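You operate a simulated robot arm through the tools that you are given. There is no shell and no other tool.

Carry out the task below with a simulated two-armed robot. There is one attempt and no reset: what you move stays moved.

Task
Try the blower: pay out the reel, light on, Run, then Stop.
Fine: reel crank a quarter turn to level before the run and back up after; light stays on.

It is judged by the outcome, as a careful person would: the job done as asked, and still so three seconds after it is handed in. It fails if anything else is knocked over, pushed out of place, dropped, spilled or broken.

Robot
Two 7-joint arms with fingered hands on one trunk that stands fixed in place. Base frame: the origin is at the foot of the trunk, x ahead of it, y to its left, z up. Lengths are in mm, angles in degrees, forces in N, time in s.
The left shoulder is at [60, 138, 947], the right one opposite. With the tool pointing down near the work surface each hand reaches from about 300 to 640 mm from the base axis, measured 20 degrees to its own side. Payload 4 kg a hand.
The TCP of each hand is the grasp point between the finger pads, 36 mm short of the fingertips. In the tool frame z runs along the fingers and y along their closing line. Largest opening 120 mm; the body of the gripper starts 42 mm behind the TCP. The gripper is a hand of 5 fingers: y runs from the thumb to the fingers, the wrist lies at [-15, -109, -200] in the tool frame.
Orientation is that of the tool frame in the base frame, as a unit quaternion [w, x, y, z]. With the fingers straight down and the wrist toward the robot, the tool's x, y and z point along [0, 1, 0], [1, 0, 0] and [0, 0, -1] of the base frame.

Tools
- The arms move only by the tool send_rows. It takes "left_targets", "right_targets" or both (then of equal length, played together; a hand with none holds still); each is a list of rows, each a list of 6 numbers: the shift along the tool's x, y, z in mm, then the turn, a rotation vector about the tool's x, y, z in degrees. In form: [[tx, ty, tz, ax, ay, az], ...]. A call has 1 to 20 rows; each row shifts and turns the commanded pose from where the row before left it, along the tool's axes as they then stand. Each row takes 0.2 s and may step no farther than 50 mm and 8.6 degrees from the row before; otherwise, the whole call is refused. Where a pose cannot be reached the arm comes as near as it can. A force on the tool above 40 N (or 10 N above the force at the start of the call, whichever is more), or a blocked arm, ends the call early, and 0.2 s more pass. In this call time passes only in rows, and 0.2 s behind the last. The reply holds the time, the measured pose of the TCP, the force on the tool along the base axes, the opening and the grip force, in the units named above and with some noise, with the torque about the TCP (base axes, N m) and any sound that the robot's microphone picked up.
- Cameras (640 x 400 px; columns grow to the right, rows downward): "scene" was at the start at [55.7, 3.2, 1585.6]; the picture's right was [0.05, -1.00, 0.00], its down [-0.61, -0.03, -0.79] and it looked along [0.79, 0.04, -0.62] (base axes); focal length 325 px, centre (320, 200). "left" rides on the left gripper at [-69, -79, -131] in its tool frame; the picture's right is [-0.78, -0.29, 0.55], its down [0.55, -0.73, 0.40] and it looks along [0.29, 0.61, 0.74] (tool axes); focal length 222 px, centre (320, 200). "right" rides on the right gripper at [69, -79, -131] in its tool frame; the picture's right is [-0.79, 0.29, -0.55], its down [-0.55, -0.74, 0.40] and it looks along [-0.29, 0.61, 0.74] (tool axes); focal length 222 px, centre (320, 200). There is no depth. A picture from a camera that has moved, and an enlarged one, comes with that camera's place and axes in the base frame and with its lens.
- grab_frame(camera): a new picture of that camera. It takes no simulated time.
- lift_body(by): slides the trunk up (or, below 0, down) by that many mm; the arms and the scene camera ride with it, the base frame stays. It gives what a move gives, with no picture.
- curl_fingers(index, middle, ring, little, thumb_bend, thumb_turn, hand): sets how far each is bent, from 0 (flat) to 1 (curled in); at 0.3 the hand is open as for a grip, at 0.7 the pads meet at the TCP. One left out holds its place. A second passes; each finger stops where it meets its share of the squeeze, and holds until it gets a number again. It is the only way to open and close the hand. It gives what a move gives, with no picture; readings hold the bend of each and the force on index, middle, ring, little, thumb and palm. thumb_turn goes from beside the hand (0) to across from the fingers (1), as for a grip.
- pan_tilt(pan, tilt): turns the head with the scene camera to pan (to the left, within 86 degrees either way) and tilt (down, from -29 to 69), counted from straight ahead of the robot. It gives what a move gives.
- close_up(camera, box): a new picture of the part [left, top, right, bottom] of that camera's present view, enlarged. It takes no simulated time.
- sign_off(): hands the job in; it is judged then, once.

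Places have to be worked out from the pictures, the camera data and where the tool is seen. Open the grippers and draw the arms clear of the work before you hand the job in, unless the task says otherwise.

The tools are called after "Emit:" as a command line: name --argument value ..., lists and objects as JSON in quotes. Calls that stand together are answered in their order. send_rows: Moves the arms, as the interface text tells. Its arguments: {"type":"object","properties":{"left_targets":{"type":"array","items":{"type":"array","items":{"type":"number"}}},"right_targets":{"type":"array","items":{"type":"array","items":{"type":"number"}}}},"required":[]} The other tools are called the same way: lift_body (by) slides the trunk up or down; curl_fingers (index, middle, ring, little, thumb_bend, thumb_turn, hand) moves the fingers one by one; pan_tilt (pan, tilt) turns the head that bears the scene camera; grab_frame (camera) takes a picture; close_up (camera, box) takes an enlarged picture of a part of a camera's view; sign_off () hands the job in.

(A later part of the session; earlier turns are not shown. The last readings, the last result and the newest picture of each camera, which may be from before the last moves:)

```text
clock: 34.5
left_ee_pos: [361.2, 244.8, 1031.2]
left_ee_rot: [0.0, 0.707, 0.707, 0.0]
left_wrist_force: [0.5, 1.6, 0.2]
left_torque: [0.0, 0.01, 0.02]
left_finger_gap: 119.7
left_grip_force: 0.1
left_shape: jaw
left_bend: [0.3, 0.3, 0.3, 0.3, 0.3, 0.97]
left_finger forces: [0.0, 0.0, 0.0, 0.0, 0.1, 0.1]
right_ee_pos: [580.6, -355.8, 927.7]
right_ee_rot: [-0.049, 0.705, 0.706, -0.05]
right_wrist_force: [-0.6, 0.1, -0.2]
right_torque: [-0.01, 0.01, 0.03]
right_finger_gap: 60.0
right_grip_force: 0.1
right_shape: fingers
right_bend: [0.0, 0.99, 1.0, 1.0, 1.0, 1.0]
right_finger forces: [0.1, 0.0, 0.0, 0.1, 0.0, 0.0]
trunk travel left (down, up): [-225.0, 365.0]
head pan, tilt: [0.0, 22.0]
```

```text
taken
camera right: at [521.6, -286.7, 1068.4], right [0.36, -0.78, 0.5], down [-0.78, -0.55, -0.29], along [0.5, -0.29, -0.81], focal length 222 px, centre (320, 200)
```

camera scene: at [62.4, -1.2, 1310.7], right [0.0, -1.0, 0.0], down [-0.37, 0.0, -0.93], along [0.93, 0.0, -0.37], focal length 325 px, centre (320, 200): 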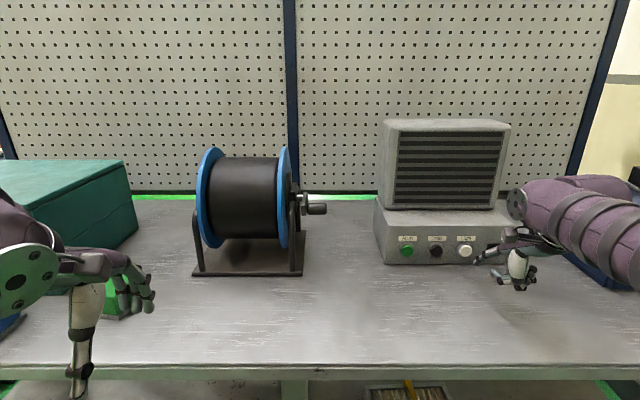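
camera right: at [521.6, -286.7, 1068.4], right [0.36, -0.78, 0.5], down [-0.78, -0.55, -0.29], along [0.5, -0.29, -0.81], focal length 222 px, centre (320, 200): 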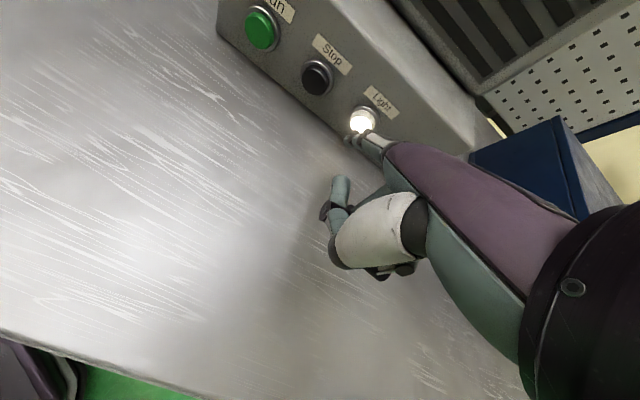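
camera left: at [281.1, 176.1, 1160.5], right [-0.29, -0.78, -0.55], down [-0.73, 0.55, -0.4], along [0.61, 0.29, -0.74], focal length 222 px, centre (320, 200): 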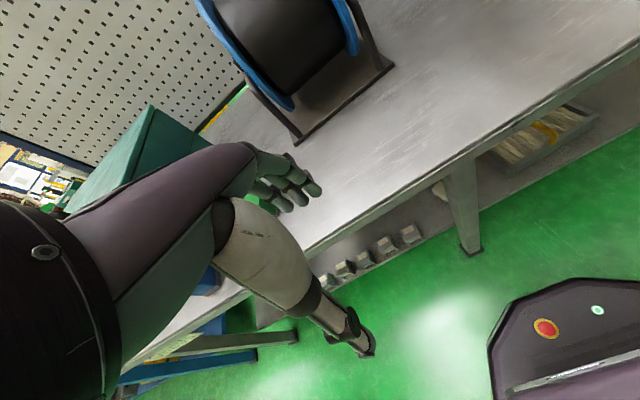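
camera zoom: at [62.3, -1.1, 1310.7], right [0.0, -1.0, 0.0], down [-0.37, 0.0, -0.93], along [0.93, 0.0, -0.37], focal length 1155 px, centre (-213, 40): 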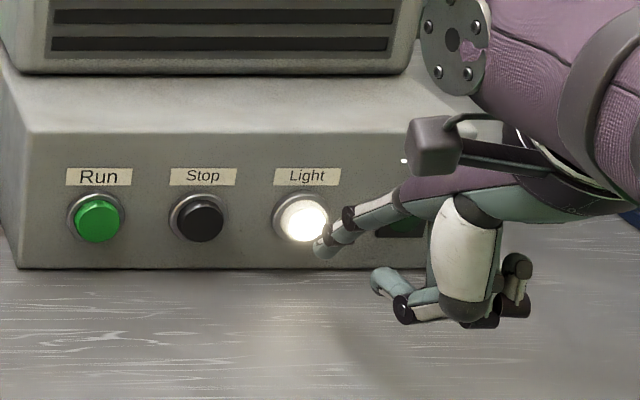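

Light is on and stays lit. The Run cap is about 138 mm further left, so I'll slide the hand left at this stand-off and check alignment.

Emit:
send_rows --right_targets '[[34.6, 0, 0, 0, 0, 0], [34.6, 0, 0, 0, 0, 0], [34.6, 0, 0, 0, 0, 0], [34.6, 0, 0, 0, 0, 0], [0, 19.8, -2.8, 0, 0, 0]]'

Emit:
close_up --camera "scene" --box '[370, 200, 490, 280]'

Emit:
close_up --camera "right" --box '[290, 60, 430, 180]'

```text
clock: 35.7
left_ee_pos: [361.0, 245.2, 1030.6]
left_ee_rot: [-0.001, 0.707, 0.707, -0.001]
left_wrist_force: [0.1, -0.3, 0.7]
left_torque: [-0.05, 0.02, 0.0]
left_finger_gap: 119.7
left_grip_force: 0.0
left_shape: jaw
left_bend: [0.3, 0.3, 0.3, 0.3, 0.3, 0.97]
left_finger forces: [0.1, 0.1, 0.1, 0.0, 0.0, 0.0]
right_ee_pos: [600.0, -218.2, 926.9]
right_ee_rot: [-0.049, 0.706, 0.705, -0.05]
right_wrist_force: [-0.2, -0.4, 0.3]
right_torque: [0.03, 0.0, -0.02]
right_finger_gap: 60.0
right_grip_force: 0.1
right_shape: fingers
right_bend: [0.0, 0.99, 1.0, 1.0, 1.0, 1.0]
right_finger forces: [0.0, 0.0, 0.1, 0.1, 0.0, 0.0]
trunk travel left (down, up): [-225.0, 365.0]
head pan, tilt: [0.0, 22.0]
```

```text
5.00 times, centred on (430, 240) of scene
camera zoom: at [62.2, -1.0, 1310.7], right [0.0, -1.0, 0.0], down [-0.37, 0.0, -0.93], along [0.93, 0.0, -0.37], focal length 1625 px, centre (-230, 0)
```

zoom: 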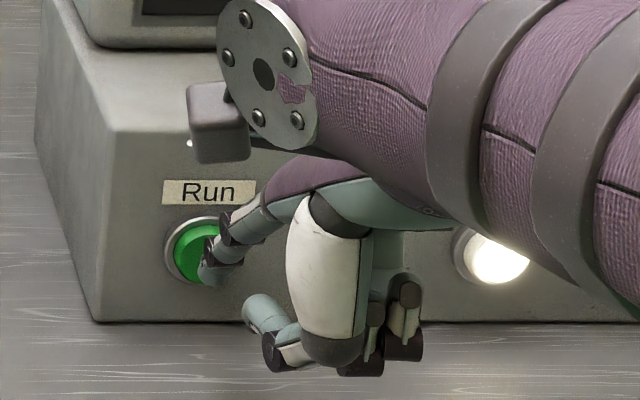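

```text
3.33 times, centred on (360, 120) of right
camera zoom: at [540.8, -149.2, 1068.2], right [0.36, -0.79, 0.5], down [-0.78, -0.55, -0.29], along [0.5, -0.29, -0.81], focal length 740 px, centre (187, 467)
```

zoom: 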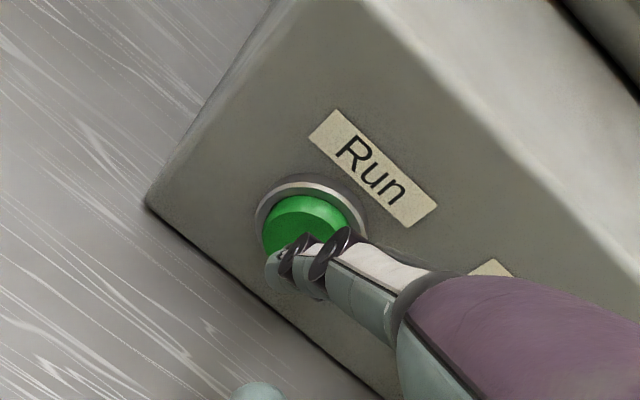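

The tip is in line with the Run cap. Light clicked at TCP x≈619, so I'll press Run the same way.

Emit:
send_rows --right_targets '[[0, 5, -0.7, 0, 0, 0], [0, 5, -0.7, 0, 0, 0], [0, 3, -0.42, 0, 0, 0], [0, 3, -0.42, 0, 0, 0], [0, 2.5, -0.35, 0, 0, 0]]'

Emit:
close_up --camera "scene" --box '[370, 200, 490, 280]'

Emit:
grab_frame --camera "scene"

```text
clock: 36.9
left_ee_pos: [360.7, 245.2, 1030.7]
left_ee_rot: [0.0, 0.708, 0.707, -0.001]
left_wrist_force: [-0.1, 0.1, -0.2]
left_torque: [0.01, 0.0, 0.01]
left_finger_gap: 119.5
left_grip_force: 0.0
left_shape: jaw
left_bend: [0.3, 0.3, 0.3, 0.3, 0.3, 0.97]
left_finger forces: [0.0, 0.1, 0.0, 0.1, 0.1, 0.0]
right_ee_pos: [618.8, -218.6, 927.3]
right_ee_rot: [-0.05, 0.705, 0.706, -0.049]
right_wrist_force: [-4.1, 0.2, 0.6]
right_torque: [0.02, -0.01, 0.03]
right_finger_gap: 58.1
right_grip_force: 1.3
right_shape: fingers
right_bend: [0.02, 0.99, 1.0, 1.0, 1.0, 1.0]
right_finger forces: [3.6, 0.0, 0.0, 0.0, 0.0, 0.0]
trunk travel left (down, up): [-225.0, 365.0]
head pan, tilt: [0.0, 22.0]
heard: click
```

```text
5.00 times, centred on (430, 240) of scene
camera zoom: at [61.9, -1.1, 1310.7], right [0.0, -1.0, 0.0], down [-0.37, 0.0, -0.93], along [0.93, 0.0, -0.37], focal length 1625 px, centre (-230, 0)
```

zoom: 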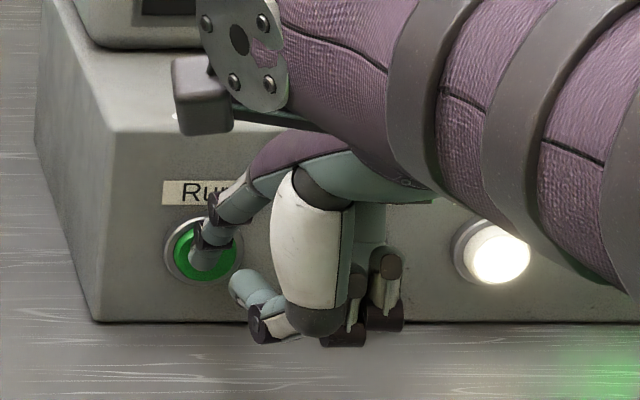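

```text
taken
camera scene: at [61.9, -1.1, 1310.7], right [0.0, -1.0, 0.0], down [-0.37, 0.0, -0.93], along [0.93, 0.0, -0.37], focal length 325 px, centre (320, 200)
```

scene: 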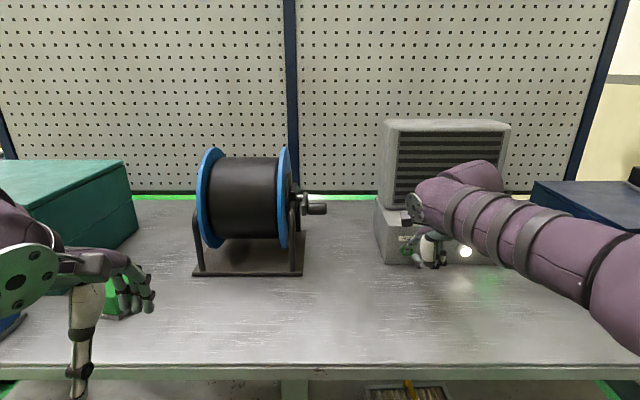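

A click was heard, and a green glow now shows on the table from the run lamp. I'll back off and confirm the blower is running.

Emit:
send_rows --right_targets '[[0, -6, 0.84, 0, 0, 0], [0, -12, 1.7, 0, 0, 0], [0, -20, 2.8, 0, 0, 0]]'

Emit:
close_up --camera "scene" --box '[380, 180, 560, 300]'

Emit:
grab_frame --camera "right"

```text
clock: 37.7
left_ee_pos: [361.6, 246.0, 1030.7]
left_ee_rot: [0.001, 0.707, 0.707, 0.0]
left_wrist_force: [-0.5, 0.4, -0.1]
left_torque: [0.01, 0.01, -0.03]
left_finger_gap: 119.8
left_grip_force: 0.1
left_shape: jaw
left_bend: [0.3, 0.3, 0.3, 0.3, 0.3, 0.97]
left_finger forces: [0.0, 0.0, 0.0, 0.0, 0.0, 0.0]
right_ee_pos: [580.0, -218.0, 927.2]
right_ee_rot: [-0.049, 0.706, 0.705, -0.049]
right_wrist_force: [0.0, -0.3, -0.4]
right_torque: [0.03, 0.03, 0.02]
right_finger_gap: 59.9
right_grip_force: 0.0
right_shape: fingers
right_bend: [0.0, 0.99, 1.0, 1.0, 1.0, 1.0]
right_finger forces: [0.1, 0.0, 0.0, 0.0, 0.0, 0.0]
trunk travel left (down, up): [-225.0, 365.0]
head pan, tilt: [0.0, 22.0]
```

```text
3.33 times, centred on (470, 240) of scene
camera zoom: at [62.3, -1.1, 1310.7], right [0.0, -1.0, 0.0], down [-0.37, 0.0, -0.93], along [0.93, 0.0, -0.37], focal length 1083 px, centre (-180, 67)
```

zoom: 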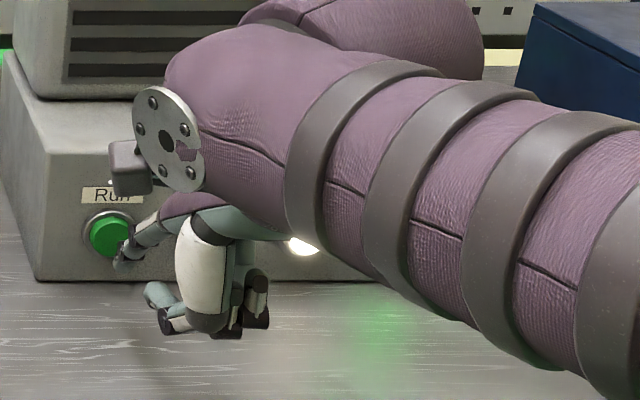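

```text
taken
camera right: at [521.1, -149.4, 1067.6], right [0.36, -0.79, 0.5], down [-0.78, -0.55, -0.29], along [0.5, -0.29, -0.81], focal length 222 px, centre (320, 200)
```

right: 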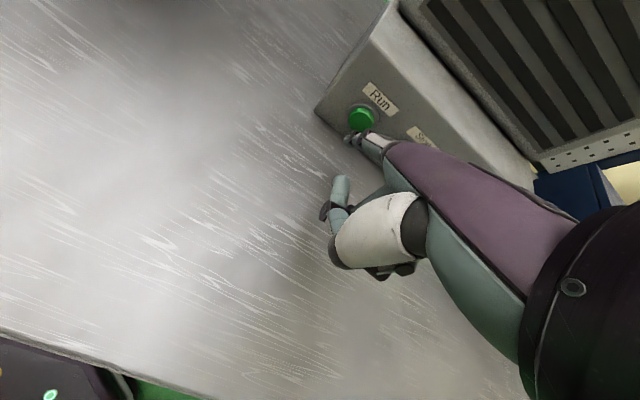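

The green glow persists after release. I'll move over to the Stop column but a little higher and further back, so I can verify the lamp directly before pressing Stop.

Emit:
send_rows --right_targets '[[-20, -20, -20, 0, 0, 0], [-25, -20, -35, 0, 0, 0], [-24, -10, -45, 0, 0, 0], [0, 0, -45, 0, 0, 0]]'

Emit:
grab_frame --camera "scene"

Emit:
close_up --camera "scene" --box '[370, 110, 530, 280]'

Emit:
grab_frame --camera "right"

```text
refused: row 3 steps farther than a row can; nothing moved
```

```text
taken
camera scene: at [62.3, -1.1, 1310.7], right [0.0, -1.0, 0.0], down [-0.37, 0.0, -0.93], along [0.93, 0.0, -0.37], focal length 325 px, centre (320, 200)
```

scene: 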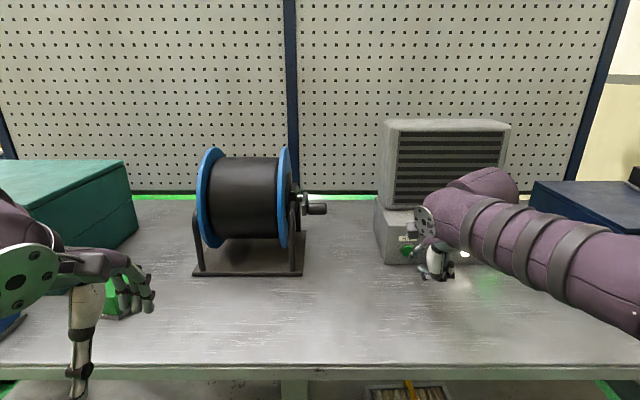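

```text
2.35 times, centred on (450, 195) of scene
camera zoom: at [62.3, -1.1, 1310.7], right [0.0, -1.0, 0.0], down [-0.37, 0.0, -0.93], along [0.93, 0.0, -0.37], focal length 765 px, centre (14, 212)
```

zoom: 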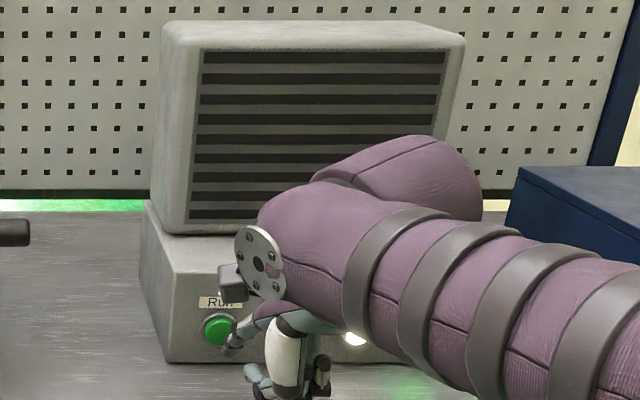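

```text
taken
camera right: at [521.1, -149.4, 1067.6], right [0.36, -0.79, 0.5], down [-0.78, -0.55, -0.29], along [0.5, -0.29, -0.81], focal length 222 px, centre (320, 200)
```

right: 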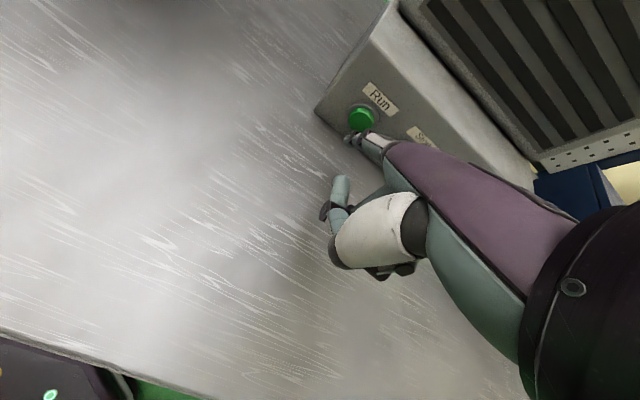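

That call was refused because a row was too long, and nothing moved. I'll redo it with shorter rows.

Emit:
send_rows --right_targets '[[-14, -20, -20, 0, 0, 0], [-14, -20, -30, 0, 0, 0], [-14, -10, -38, 0, 0, 0], [-14, 0, -38, 0, 0, 0], [-13, 0, -38, 0, 0, 0]]'

Emit:
grab_frame --camera "scene"

Emit:
close_up --camera "scene" --box '[370, 110, 530, 280]'

Emit:
grab_frame --camera "right"

```text
clock: 38.9
left_ee_pos: [361.9, 244.4, 1029.2]
left_ee_rot: [-0.001, 0.707, 0.707, -0.001]
left_wrist_force: [-0.3, -0.7, -0.5]
left_torque: [-0.03, 0.0, -0.02]
left_finger_gap: 119.8
left_grip_force: 0.1
left_shape: jaw
left_bend: [0.3, 0.3, 0.3, 0.3, 0.3, 0.97]
left_finger forces: [0.0, 0.0, 0.0, 0.0, 0.0, 0.0]
right_ee_pos: [551.5, -288.2, 1097.4]
right_ee_rot: [-0.051, 0.705, 0.706, -0.05]
right_wrist_force: [0.1, 0.3, 0.4]
right_torque: [0.01, 0.0, -0.01]
right_finger_gap: 59.8
right_grip_force: 0.0
right_shape: fingers
right_bend: [0.0, 0.99, 1.0, 1.0, 1.0, 1.0]
right_finger forces: [0.1, 0.0, 0.0, 0.1, 0.0, 0.0]
trunk travel left (down, up): [-225.0, 365.0]
head pan, tilt: [0.0, 22.0]
```

```text
taken
camera scene: at [62.4, -1.1, 1310.6], right [0.0, -1.0, 0.0], down [-0.37, 0.0, -0.93], along [0.93, 0.0, -0.37], focal length 325 px, centre (320, 200)
```

scene: 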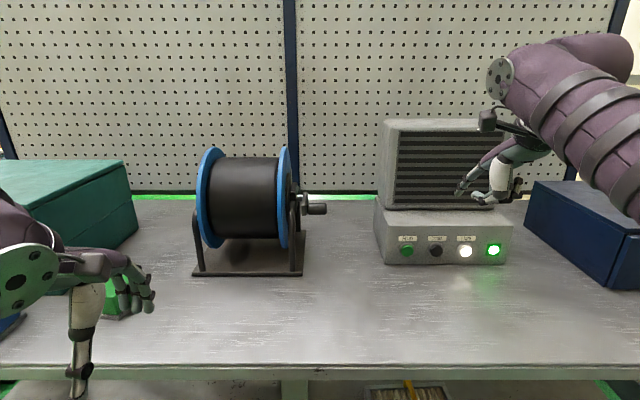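

```text
2.35 times, centred on (450, 195) of scene
camera zoom: at [62.4, -1.1, 1310.6], right [0.0, -1.0, 0.0], down [-0.37, 0.0, -0.93], along [0.93, 0.0, -0.37], focal length 765 px, centre (14, 212)
```

zoom: 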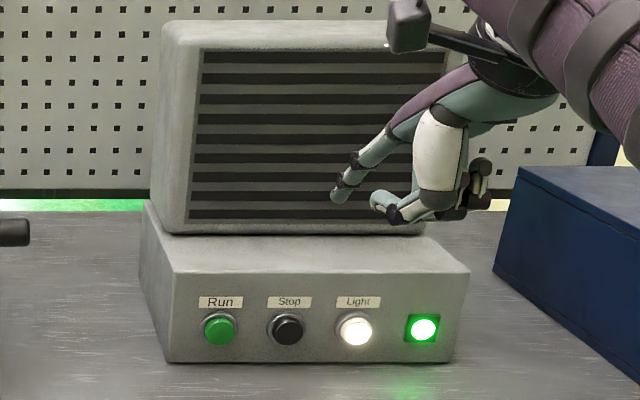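

```text
taken
camera right: at [493.1, -218.3, 1238.3], right [0.36, -0.78, 0.5], down [-0.78, -0.55, -0.29], along [0.5, -0.29, -0.82], focal length 222 px, centre (320, 200)
```

right: 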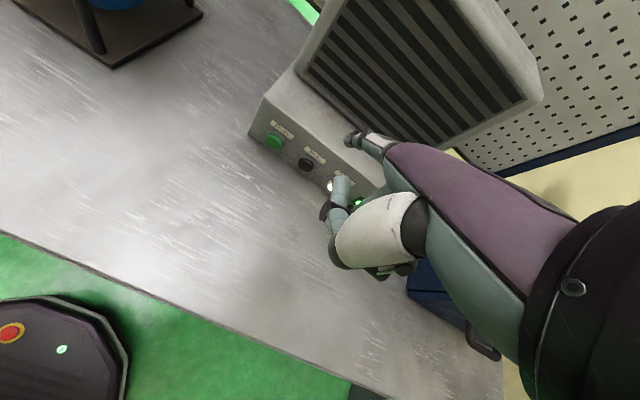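

The blower is running: the green lamp is lit, Light is on and the crank is still level. Now I'll come down in front of Stop (cap y≈-281) at a stand-off.

Emit:
send_rows --right_targets '[[0.3, 6, 34, 0, 0, 0], [0.3, 6, 34, 0, 0, 0], [0.3, 12, 34, 0, 0, 0], [0.3, 17, 32, 0, 0, 0], [0, 21, 28.5, 0, 0, 0]]'

Emit:
close_up --camera "scene" --box '[370, 200, 490, 280]'

Emit:
close_up --camera "right" --box '[290, 60, 430, 180]'

```text
clock: 40.1
left_ee_pos: [360.5, 244.7, 1029.6]
left_ee_rot: [0.0, 0.707, 0.708, 0.0]
left_wrist_force: [0.0, 0.5, -0.6]
left_torque: [0.02, -0.02, 0.0]
left_finger_gap: 119.6
left_grip_force: 0.1
left_shape: jaw
left_bend: [0.3, 0.3, 0.3, 0.3, 0.3, 0.97]
left_finger forces: [0.1, 0.0, 0.1, 0.0, 0.0, 0.2]
right_ee_pos: [592.9, -285.5, 926.8]
right_ee_rot: [-0.051, 0.706, 0.704, -0.049]
right_wrist_force: [0.2, -1.2, -0.3]
right_torque: [0.04, -0.03, 0.02]
right_finger_gap: 59.9
right_grip_force: 0.1
right_shape: fingers
right_bend: [0.0, 0.99, 1.0, 1.0, 1.0, 1.0]
right_finger forces: [0.0, 0.1, 0.0, 0.1, 0.0, 0.0]
trunk travel left (down, up): [-225.0, 365.0]
head pan, tilt: [0.0, 22.0]
```

```text
5.00 times, centred on (430, 240) of scene
camera zoom: at [62.4, -1.2, 1310.7], right [0.0, -1.0, 0.0], down [-0.37, 0.0, -0.93], along [0.93, 0.0, -0.37], focal length 1625 px, centre (-230, 0)
```

zoom: 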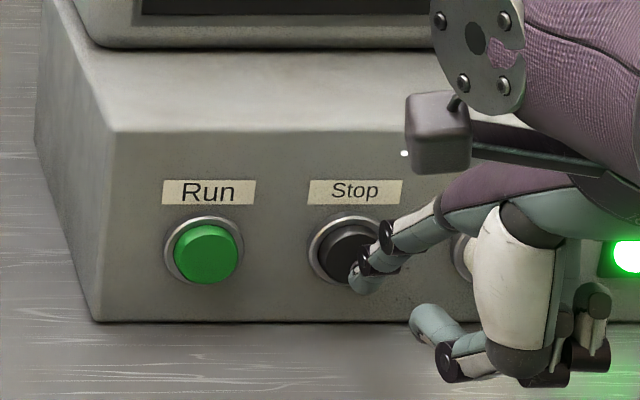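

```text
3.33 times, centred on (360, 120) of right
camera zoom: at [534.1, -217.3, 1067.9], right [0.36, -0.79, 0.5], down [-0.78, -0.55, -0.29], along [0.5, -0.29, -0.81], focal length 740 px, centre (187, 467)
```

zoom: 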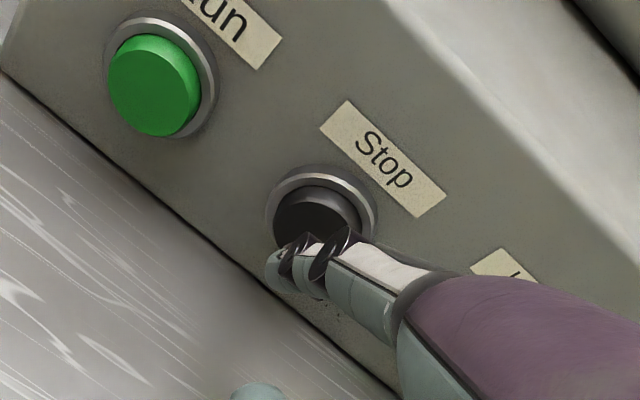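

The tip is in line with Stop, 1–2 mm to the left, which I'll correct. Pressing Stop now in small steps.

Emit:
send_rows --right_targets '[[-2, 6, -1.8, 0, 0, 0], [0, 6, -0.84, 0, 0, 0], [0, 5, -0.7, 0, 0, 0], [0, 3, -0.42, 0, 0, 0], [0, 3, -0.42, 0, 0, 0], [0, 3, -0.42, 0, 0, 0]]'

Emit:
close_up --camera "scene" --box '[380, 190, 540, 300]'

```text
clock: 41.5
left_ee_pos: [361.0, 244.7, 1030.6]
left_ee_rot: [0.001, 0.708, 0.707, 0.001]
left_wrist_force: [-0.5, 0.7, -0.5]
left_torque: [0.0, -0.01, 0.03]
left_finger_gap: 120.0
left_grip_force: 0.0
left_shape: jaw
left_bend: [0.3, 0.3, 0.3, 0.3, 0.3, 0.97]
left_finger forces: [0.1, 0.1, 0.0, 0.1, 0.1, 0.0]
right_ee_pos: [619.7, -287.7, 927.4]
right_ee_rot: [-0.05, 0.705, 0.705, -0.05]
right_wrist_force: [-3.7, -0.4, 1.1]
right_torque: [-0.01, -0.02, 0.0]
right_finger_gap: 57.6
right_grip_force: 1.7
right_shape: fingers
right_bend: [0.02, 0.99, 1.0, 1.0, 1.0, 1.0]
right_finger forces: [3.8, 0.0, 0.0, 0.0, 0.0, 0.1]
trunk travel left (down, up): [-225.0, 365.0]
head pan, tilt: [0.0, 22.0]
heard: click
```

```text
3.64 times, centred on (460, 245) of scene
camera zoom: at [61.8, -1.1, 1310.7], right [0.0, -1.0, 0.0], down [-0.37, 0.0, -0.93], along [0.93, 0.0, -0.37], focal length 1182 px, centre (-189, 36)
```

zoom: 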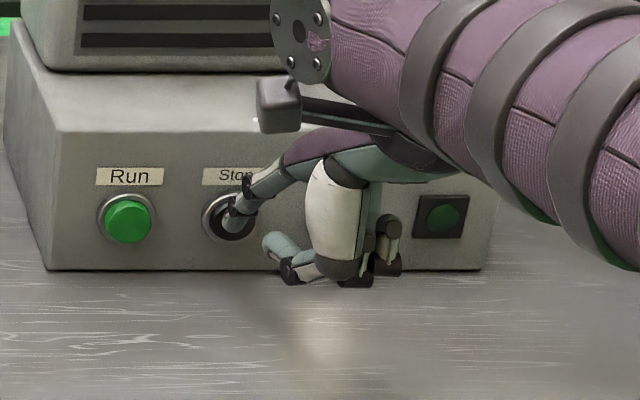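

A click was heard and the green run lamp has gone dark, so the blower stopped. I'll back off and rise to confirm Light stays on.

Emit:
send_rows --right_targets '[[0, -6, 0.84, 0, 0, 0], [0, -12, 1.7, 0, 0, 0], [0, -24, 2, 0, 0, 0], [0, -20, -20, 0, 0, 0], [0, -14, -36, 0, 0, 0], [0, 0, -45, 0, 0, 0], [0, 0, -45, 0, 0, 0], [0, 0, -40, 0, 0, 0]]'

Emit:
grab_frame --camera "scene"

Emit:
close_up --camera "scene" --box '[370, 110, 530, 280]'

Emit:
close_up --camera "scene" --box '[260, 160, 350, 290]'

```text
clock: 43.3
left_ee_pos: [360.7, 244.2, 1029.3]
left_ee_rot: [0.0, 0.707, 0.707, 0.0]
left_wrist_force: [-0.4, -0.3, -0.2]
left_torque: [0.02, -0.03, 0.02]
left_finger_gap: 119.6
left_grip_force: 0.1
left_shape: jaw
left_bend: [0.3, 0.3, 0.3, 0.3, 0.3, 0.97]
left_finger forces: [0.0, 0.0, 0.0, 0.1, 0.0, 0.0]
right_ee_pos: [568.6, -286.5, 1118.4]
right_ee_rot: [-0.049, 0.705, 0.706, -0.05]
right_wrist_force: [0.4, -0.1, -0.6]
right_torque: [-0.01, 0.0, 0.0]
right_finger_gap: 60.1
right_grip_force: 0.0
right_shape: fingers
right_bend: [0.0, 0.99, 1.0, 1.0, 1.0, 1.0]
right_finger forces: [0.1, 0.1, 0.1, 0.1, 0.0, 0.0]
trunk travel left (down, up): [-225.0, 365.0]
head pan, tilt: [0.0, 22.0]
```

```text
taken
camera scene: at [62.5, -1.0, 1310.6], right [0.0, -1.0, 0.0], down [-0.37, 0.0, -0.93], along [0.93, 0.0, -0.37], focal length 325 px, centre (320, 200)
```

scene: 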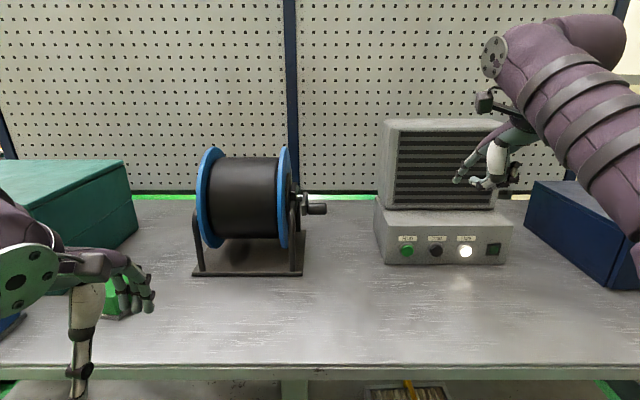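

```text
2.35 times, centred on (450, 195) of scene
camera zoom: at [62.5, -1.0, 1310.6], right [0.0, -1.0, 0.0], down [-0.37, 0.0, -0.93], along [0.93, 0.0, -0.37], focal length 765 px, centre (14, 212)
```

zoom: 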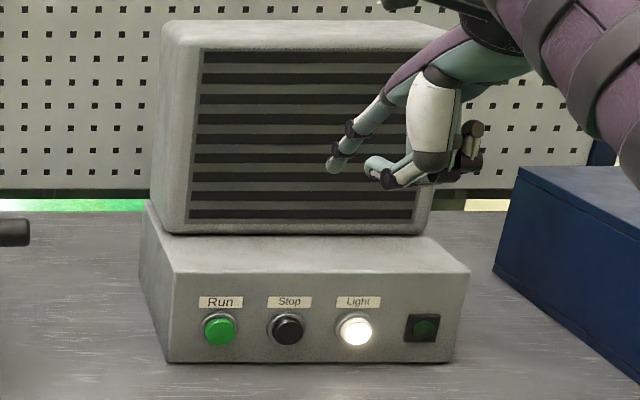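

```text
3.08 times, centred on (305, 225) of scene
camera zoom: at [62.5, -1.0, 1310.6], right [0.0, -1.0, 0.0], down [-0.37, 0.0, -0.93], along [0.93, 0.0, -0.37], focal length 1000 px, centre (366, 123)
```

zoom: 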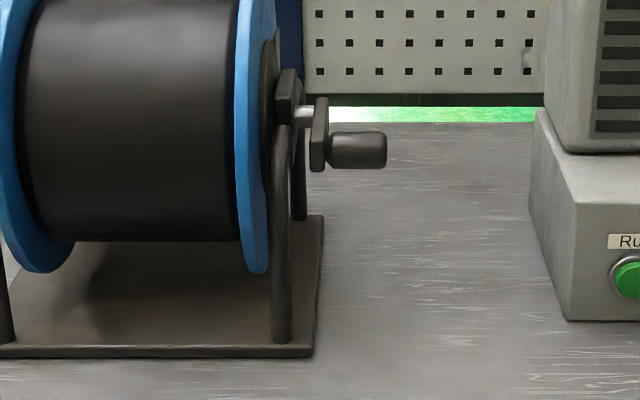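

Stop worked: the run lamp is dark, Light is still on and the crank is still level. Next I'll return to the crank: back off, pitch the hand forward again and reopen the grip.

Emit:
send_rows --right_targets '[[30, -31.1, -5.7, 0, 0, 0], [30, -31.1, -5.7, 0, 0, 0], [30, -31.1, -5.7, 0, 0, 0], [0, 0, 0, -7.6, 0, 0], [0, 0, 0, -7.6, 0, 0], [0, 0, 0, -7.6, 0, 0], [0, 0, 0, -7.6, 0, 0], [0, 0, 0, -7.6, 0, 0], [0, 0, 0, -7.6, 0, 0], [0, 0, 0, -7.4, 0, 0]]'

Emit:
curl_fingers --hand "right" --index 0.3 --middle 0.3 --ring 0.3 --little 0.3 --thumb_bend 0.3 --thumb_turn 0.97

```text
clock: 45.5
left_ee_pos: [361.7, 244.7, 1029.9]
left_ee_rot: [-0.001, 0.708, 0.707, 0.001]
left_wrist_force: [0.9, 0.9, -0.6]
left_torque: [0.0, 0.01, -0.01]
left_finger_gap: 119.8
left_grip_force: 0.1
left_shape: jaw
left_bend: [0.3, 0.3, 0.3, 0.3, 0.3, 0.97]
left_finger forces: [0.0, 0.0, 0.0, 0.0, 0.1, 0.0]
right_ee_pos: [479.0, -196.2, 1147.7]
right_ee_rot: [0.27, 0.653, 0.654, 0.271]
right_wrist_force: [0.3, -0.3, 0.1]
right_torque: [0.04, 0.0, 0.04]
right_finger_gap: 59.8
right_grip_force: 0.0
right_shape: fingers
right_bend: [0.0, 0.99, 1.0, 1.0, 1.0, 1.0]
right_finger forces: [0.1, 0.0, 0.0, 0.1, 0.0, 0.0]
trunk travel left (down, up): [-225.0, 365.0]
head pan, tilt: [0.0, 22.0]
```

```text
clock: 46.5
left_ee_pos: [360.9, 244.6, 1030.5]
left_ee_rot: [0.0, 0.707, 0.707, -0.001]
left_wrist_force: [0.0, -0.2, -0.2]
left_torque: [-0.01, 0.01, 0.01]
left_finger_gap: 119.8
left_grip_force: 0.1
left_shape: jaw
left_bend: [0.3, 0.3, 0.3, 0.3, 0.3, 0.97]
left_finger forces: [0.0, 0.0, 0.0, 0.0, 0.0, 0.1]
right_ee_pos: [478.4, -197.1, 1148.3]
right_ee_rot: [0.27, 0.653, 0.654, 0.271]
right_wrist_force: [0.1, -0.3, -0.4]
right_torque: [0.03, 0.0, 0.03]
right_finger_gap: 119.7
right_grip_force: 0.0
right_shape: fingers
right_bend: [0.3, 0.3, 0.3, 0.3, 0.3, 0.94]
right_finger forces: [0.1, 0.0, 0.0, 0.2, 0.1, 0.0]
trunk travel left (down, up): [-225.0, 365.0]
head pan, tilt: [0.0, 22.0]
```

The hand is open and pitched at 45° again. I'll go to the same stand-off in front of the knob as before and check.

Emit:
send_rows --right_targets '[[32.5, 13.9, 20.5, 0, 0, 0], [32.5, 13.9, 20.5, 0, 0, 0], [32.5, 13.9, 20.5, 0, 0, 0], [32.5, 13.9, 20.5, 0, 0, 0], [32.5, 13.9, 20.5, 0, 0, 0], [32.5, 13.9, 20.5, 0, 0, 0]]'

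Emit:
grab_frame --camera "right"

Emit:
close_up --camera "right" --box '[200, 130, 430, 380]'

```text
clock: 47.9
left_ee_pos: [361.1, 244.7, 1029.7]
left_ee_rot: [0.001, 0.707, 0.707, 0.0]
left_wrist_force: [-0.1, -0.8, 0.0]
left_torque: [0.02, 0.03, 0.0]
left_finger_gap: 119.7
left_grip_force: 0.0
left_shape: jaw
left_bend: [0.3, 0.3, 0.3, 0.3, 0.3, 0.97]
left_finger forces: [0.1, 0.0, 0.0, 0.0, 0.0, 0.1]
right_ee_pos: [625.0, 0.4, 1119.4]
right_ee_rot: [0.27, 0.654, 0.653, 0.271]
right_wrist_force: [-0.1, -0.4, 0.8]
right_torque: [-0.01, -0.01, -0.01]
right_finger_gap: 119.6
right_grip_force: 0.0
right_shape: fingers
right_bend: [0.3, 0.3, 0.3, 0.3, 0.3, 0.94]
right_finger forces: [0.0, 0.0, 0.0, 0.0, 0.1, 0.0]
trunk travel left (down, up): [-225.0, 365.0]
head pan, tilt: [0.0, 22.0]
```

```text
taken
camera right: at [478.0, 68.6, 1157.0], right [-0.18, -0.78, 0.59], down [-0.24, -0.55, -0.8], along [0.95, -0.29, -0.09], focal length 222 px, centre (320, 200)
```

right: 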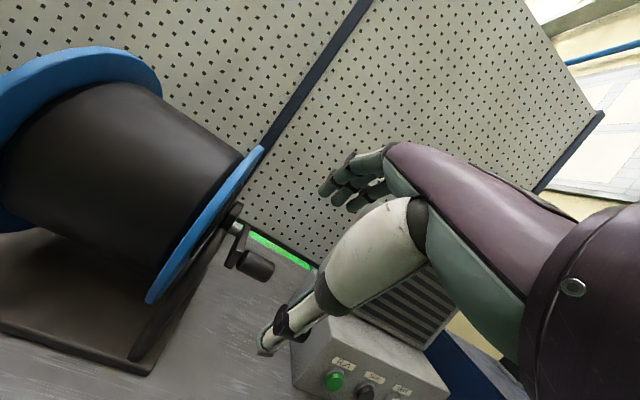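

```text
1.60 times, centred on (315, 255) of right
camera zoom: at [478.0, 68.6, 1157.0], right [-0.18, -0.78, 0.59], down [-0.24, -0.55, -0.8], along [0.95, -0.29, -0.09], focal length 355 px, centre (328, 112)
```

zoom: 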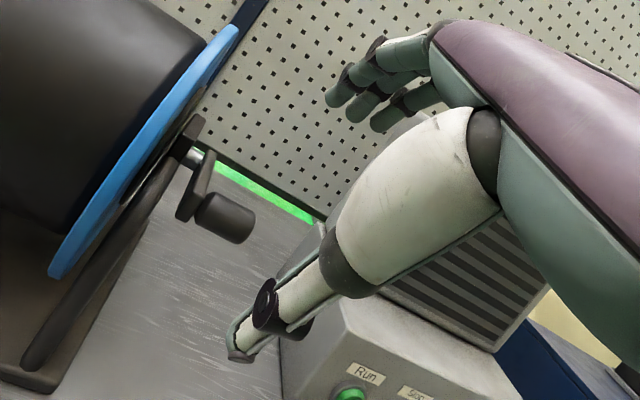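

The view matches the one from when I backed out, so advancing 149 mm along the tool axis puts the knob in the grip again.

Emit:
send_rows --right_targets '[[0, 0, 30, 0, 0, 0], [0, 0, 30, 0, 0, 0], [0, 0, 30, 0, 0, 0], [0, 0, 25, 0, 0, 0], [0, 0, 14, 0, 0, 0], [0, 0, 12, 0, 0, 0], [0, 0, 8, 0, 0, 0]]'

Emit:
close_up --camera "right" --box '[200, 130, 430, 380]'

Emit:
close_up --camera "scene" --box '[285, 175, 325, 220]'

```text
clock: 49.5
left_ee_pos: [360.8, 245.8, 1030.5]
left_ee_rot: [0.0, 0.707, 0.707, 0.0]
left_wrist_force: [0.3, 0.8, -0.1]
left_torque: [0.01, 0.0, -0.04]
left_finger_gap: 119.9
left_grip_force: 0.1
left_shape: jaw
left_bend: [0.3, 0.3, 0.3, 0.3, 0.3, 0.97]
left_finger forces: [0.0, 0.0, 0.0, 0.1, 0.1, 0.0]
right_ee_pos: [730.7, -1.6, 1015.9]
right_ee_rot: [0.27, 0.653, 0.653, 0.271]
right_wrist_force: [0.8, -1.0, -0.6]
right_torque: [-0.01, -0.01, 0.0]
right_finger_gap: 119.6
right_grip_force: 0.1
right_shape: fingers
right_bend: [0.3, 0.3, 0.3, 0.3, 0.3, 0.94]
right_finger forces: [0.0, 0.0, 0.0, 0.1, 0.1, 0.1]
trunk travel left (down, up): [-225.0, 365.0]
head pan, tilt: [0.0, 22.0]
```

```text
1.60 times, centred on (315, 255) of right
camera zoom: at [582.9, 67.3, 1052.4], right [-0.18, -0.78, 0.59], down [-0.24, -0.55, -0.8], along [0.95, -0.29, -0.09], focal length 355 px, centre (328, 112)
```

zoom: 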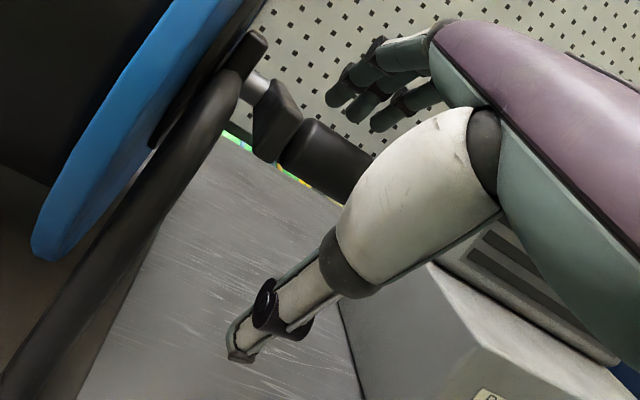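

```text
8.89 times, centred on (305, 198) of scene
camera zoom: at [62.3, -1.1, 1310.7], right [0.0, -1.0, 0.0], down [-0.37, 0.0, -0.93], along [0.93, 0.0, -0.37], focal length 2888 px, centre (453, 222)
```

zoom: 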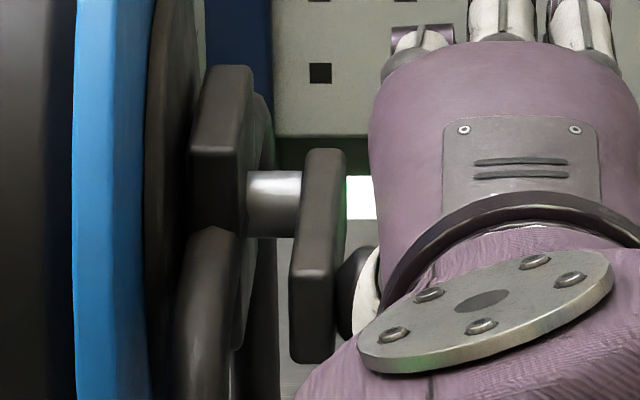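

The knob is in the grip and sits a few mm toward the fingers, so I'll shift 3 mm that way and then close the index, middle and thumb on it.

Emit:
send_rows --right_targets '[[0, 3, 0, 0, 0, 0]]'

Emit:
curl_fingers --hand "right" --index 0.72 --middle 0.72 --thumb_bend 0.7

Emit:
close_up --camera "right" --box '[200, 130, 430, 380]'

Emit:
close_up --camera "scene" --box '[285, 175, 325, 220]'

```text
clock: 49.9
left_ee_pos: [361.1, 245.1, 1029.3]
left_ee_rot: [0.0, 0.707, 0.707, 0.0]
left_wrist_force: [0.1, -0.2, 0.6]
left_torque: [0.0, 0.01, 0.0]
left_finger_gap: 119.8
left_grip_force: 0.1
left_shape: jaw
left_bend: [0.3, 0.3, 0.3, 0.3, 0.3, 0.97]
left_finger forces: [0.0, 0.0, 0.0, 0.1, 0.0, 0.0]
right_ee_pos: [732.0, -1.3, 1017.6]
right_ee_rot: [0.271, 0.653, 0.653, 0.271]
right_wrist_force: [0.3, -0.4, -0.1]
right_torque: [0.03, 0.02, 0.01]
right_finger_gap: 119.8
right_grip_force: 0.0
right_shape: fingers
right_bend: [0.3, 0.3, 0.3, 0.3, 0.3, 0.94]
right_finger forces: [0.1, 0.0, 0.1, 0.0, 0.0, 0.0]
trunk travel left (down, up): [-225.0, 365.0]
head pan, tilt: [0.0, 22.0]
```

```text
clock: 50.9
left_ee_pos: [360.8, 245.5, 1029.0]
left_ee_rot: [0.0, 0.707, 0.707, -0.001]
left_wrist_force: [0.7, -0.8, 0.1]
left_torque: [-0.02, 0.0, -0.01]
left_finger_gap: 119.8
left_grip_force: 0.1
left_shape: jaw
left_bend: [0.3, 0.3, 0.3, 0.3, 0.3, 0.97]
left_finger forces: [0.1, 0.0, 0.0, 0.1, 0.1, 0.0]
right_ee_pos: [733.1, -1.2, 1016.3]
right_ee_rot: [0.271, 0.653, 0.653, 0.27]
right_wrist_force: [3.7, 1.4, 0.2]
right_torque: [0.03, 0.01, -0.01]
right_finger_gap: 0.2
right_grip_force: 1.9
right_shape: fingers
right_bend: [0.72, 0.72, 0.3, 0.3, 0.7, 1.0]
right_finger forces: [3.3, 0.3, 0.0, 0.0, 0.0, 0.1]
trunk travel left (down, up): [-225.0, 365.0]
head pan, tilt: [0.0, 22.0]
```

```text
1.60 times, centred on (315, 255) of right
camera zoom: at [585.7, 67.4, 1054.2], right [-0.18, -0.78, 0.59], down [-0.24, -0.55, -0.8], along [0.95, -0.29, -0.09], focal length 355 px, centre (328, 112)
```

zoom: 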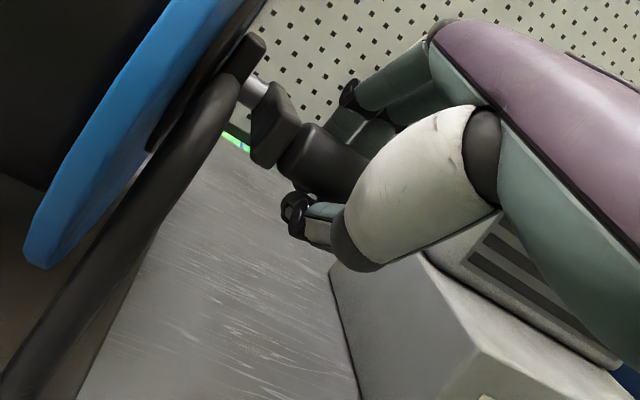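

```text
8.89 times, centred on (305, 198) of scene
camera zoom: at [62.7, -1.0, 1310.7], right [0.0, -1.0, 0.0], down [-0.37, 0.0, -0.93], along [0.93, 0.0, -0.37], focal length 2888 px, centre (453, 222)
```

zoom: 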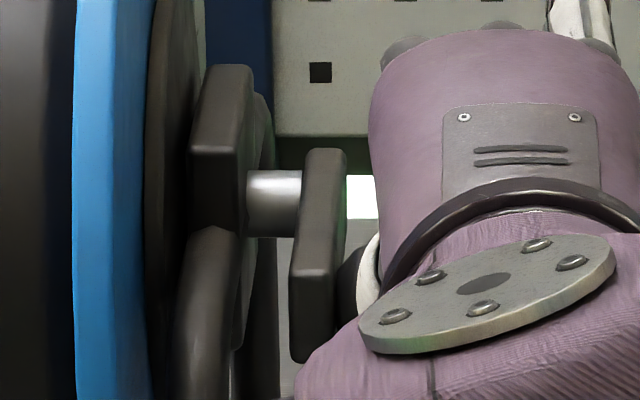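

The knob is caged: the index bears on it and the thumb closes underneath. I'll reverse the arc, starting with the first 24° upward, and check that the crank follows.

Emit:
send_rows --right_targets '[[0, 5.5, -4.97, 0, 0, 0], [0, 6.0, -4.37, 0, 0, 0], [0, 6.4, -3.72, 0, 0, 0], [0, 6.8, -3.02, 0, 0, 0]]'

Emit:
close_up --camera "right" --box '[200, 130, 430, 380]'

Emit:
close_up --camera "scene" --box '[230, 130, 380, 290]'

```text
clock: 51.9
left_ee_pos: [360.4, 245.9, 1030.2]
left_ee_rot: [0.0, 0.707, 0.707, 0.001]
left_wrist_force: [0.2, 0.0, 0.7]
left_torque: [-0.03, -0.02, -0.04]
left_finger_gap: 119.8
left_grip_force: 0.1
left_shape: jaw
left_bend: [0.3, 0.3, 0.3, 0.3, 0.3, 0.97]
left_finger forces: [0.1, 0.0, 0.0, 0.1, 0.0, 0.0]
right_ee_pos: [739.6, -1.1, 1046.1]
right_ee_rot: [0.27, 0.654, 0.653, 0.27]
right_wrist_force: [2.6, 0.2, -3.8]
right_torque: [-0.03, 0.07, -0.04]
right_finger_gap: 0.0
right_grip_force: 3.1
right_shape: fingers
right_bend: [0.71, 0.72, 0.3, 0.3, 0.69, 1.0]
right_finger forces: [3.4, 0.9, 0.1, 0.1, 1.4, 0.1]
trunk travel left (down, up): [-225.0, 365.0]
head pan, tilt: [0.0, 22.0]
```

```text
1.60 times, centred on (315, 255) of right
camera zoom: at [591.7, 67.5, 1083.0], right [-0.18, -0.78, 0.59], down [-0.24, -0.55, -0.8], along [0.95, -0.29, -0.09], focal length 355 px, centre (328, 112)
```

zoom: 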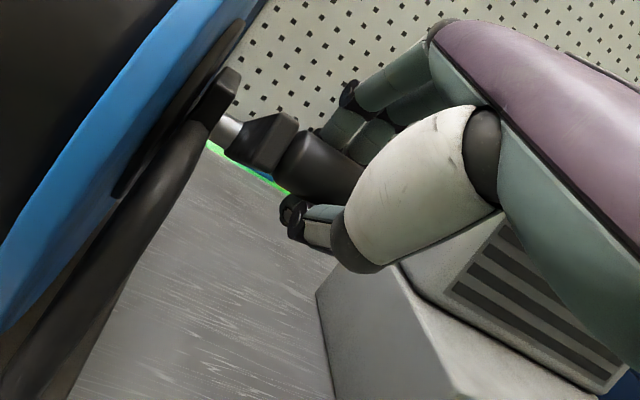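

```text
2.50 times, centred on (305, 210) of scene
camera zoom: at [63.0, -1.1, 1310.7], right [0.0, -1.0, 0.0], down [-0.38, 0.0, -0.93], along [0.93, 0.0, -0.38], focal length 812 px, centre (358, 175)
```

zoom: 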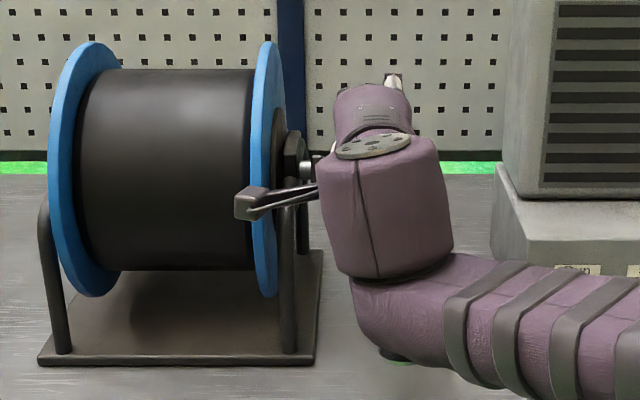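

The crank is following upward with light forces. I'll continue up to about 70° of the return.

Emit:
send_rows --right_targets '[[0, 7.06, -2.3, 0, 0, 0], [0, 7.27, -1.54, 0, 0, 0], [0, 7.39, -0.77, 0, 0, 0], [0, 7.42, 0, 0, 0, 0], [0, 7.39, 0.77, 0, 0, 0], [0, 7.27, 1.54, 0, 0, 0], [0, 7.06, 2.3, 0, 0, 0], [0, 6.8, 3.02, 0, 0, 0]]'

Emit:
close_up --camera "right" --box '[200, 130, 430, 380]'

Emit:
close_up --camera "scene" --box '[230, 130, 380, 290]'

```text
clock: 53.7
left_ee_pos: [361.3, 246.1, 1028.9]
left_ee_rot: [0.0, 0.707, 0.707, -0.001]
left_wrist_force: [0.3, 1.1, -0.9]
left_torque: [0.01, -0.05, -0.01]
left_finger_gap: 119.7
left_grip_force: 0.1
left_shape: jaw
left_bend: [0.3, 0.3, 0.3, 0.3, 0.3, 0.97]
left_finger forces: [0.0, 0.1, 0.1, 0.0, 0.0, 0.1]
right_ee_pos: [781.4, -2.5, 1085.8]
right_ee_rot: [0.271, 0.653, 0.653, 0.271]
right_wrist_force: [-2.3, 0.7, -1.4]
right_torque: [0.06, 0.01, -0.02]
right_finger_gap: 0.0
right_grip_force: 1.4
right_shape: fingers
right_bend: [0.72, 0.72, 0.3, 0.3, 0.69, 0.99]
right_finger forces: [0.0, 0.0, 0.1, 0.1, 2.9, 0.0]
trunk travel left (down, up): [-225.0, 365.0]
head pan, tilt: [0.0, 22.0]
```

```text
1.60 times, centred on (315, 255) of right
camera zoom: at [634.3, 66.3, 1122.4], right [-0.18, -0.78, 0.59], down [-0.24, -0.55, -0.8], along [0.95, -0.29, -0.09], focal length 355 px, centre (328, 112)
```

zoom: 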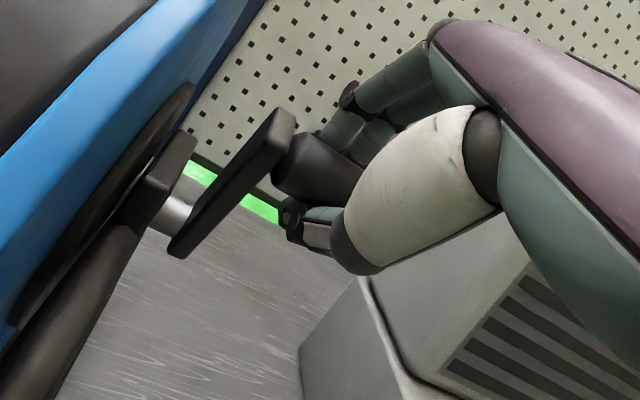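

```text
2.50 times, centred on (305, 210) of scene
camera zoom: at [62.2, -1.0, 1310.7], right [0.0, -1.0, 0.0], down [-0.37, 0.0, -0.93], along [0.93, 0.0, -0.37], focal length 812 px, centre (358, 175)
```

zoom: 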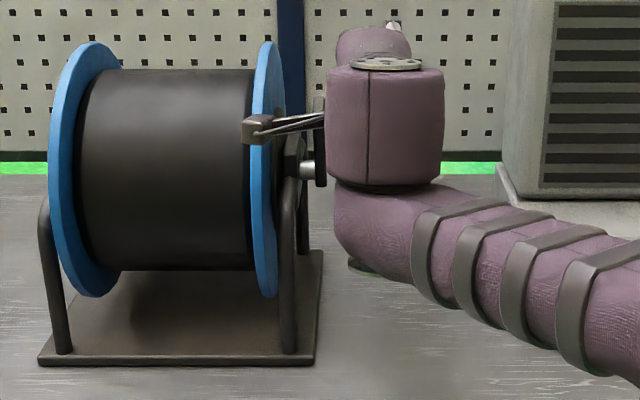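

The crank is at about 18° from upright. I'll complete the last part of the arc and then check that it's vertical.

Emit:
send_rows --right_targets '[[0, 6.43, 3.72, 0, 0, 0], [0, 6.0, 4.37, 0, 0, 0], [0, 5.5, 4.97, 0, 0, 0]]'

Emit:
close_up --camera "right" --box '[200, 130, 430, 380]'

Emit:
close_up --camera "scene" --box '[285, 155, 335, 215]'

```text
clock: 54.5
left_ee_pos: [361.9, 244.1, 1029.7]
left_ee_rot: [0.0, 0.708, 0.706, 0.0]
left_wrist_force: [1.2, 0.5, 0.4]
left_torque: [-0.02, -0.02, 0.0]
left_finger_gap: 119.9
left_grip_force: 0.1
left_shape: jaw
left_bend: [0.3, 0.3, 0.3, 0.3, 0.3, 0.97]
left_finger forces: [0.0, 0.1, 0.1, 0.0, 0.1, 0.0]
right_ee_pos: [801.7, -2.6, 1088.4]
right_ee_rot: [0.27, 0.654, 0.653, 0.27]
right_wrist_force: [-2.2, -0.4, -0.6]
right_torque: [0.01, 0.03, 0.01]
right_finger_gap: 0.1
right_grip_force: 1.2
right_shape: fingers
right_bend: [0.72, 0.72, 0.3, 0.3, 0.69, 0.99]
right_finger forces: [0.0, 0.0, 0.0, 0.0, 2.5, 0.0]
trunk travel left (down, up): [-225.0, 365.0]
head pan, tilt: [0.0, 22.0]
```

```text
1.60 times, centred on (315, 255) of right
camera zoom: at [655.7, 66.1, 1125.2], right [-0.18, -0.78, 0.59], down [-0.24, -0.55, -0.8], along [0.95, -0.29, -0.09], focal length 355 px, centre (328, 112)
```

zoom: 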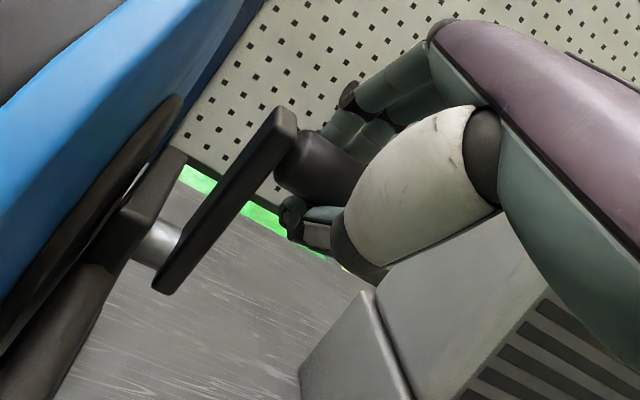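

```text
6.67 times, centred on (310, 185) of scene
camera zoom: at [62.4, -1.1, 1310.7], right [0.0, -1.0, 0.0], down [-0.37, 0.0, -0.93], along [0.93, 0.0, -0.37], focal length 2166 px, centre (387, 300)
```

zoom: 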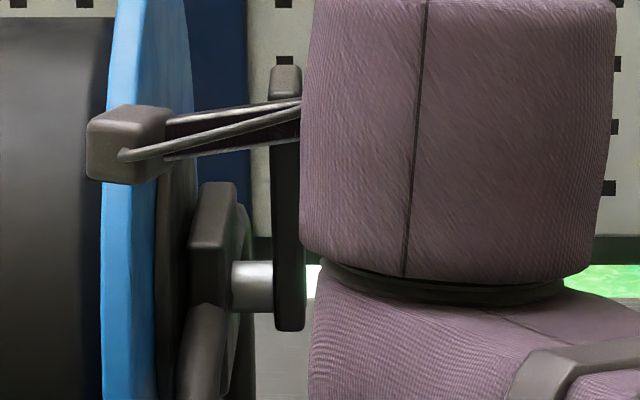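

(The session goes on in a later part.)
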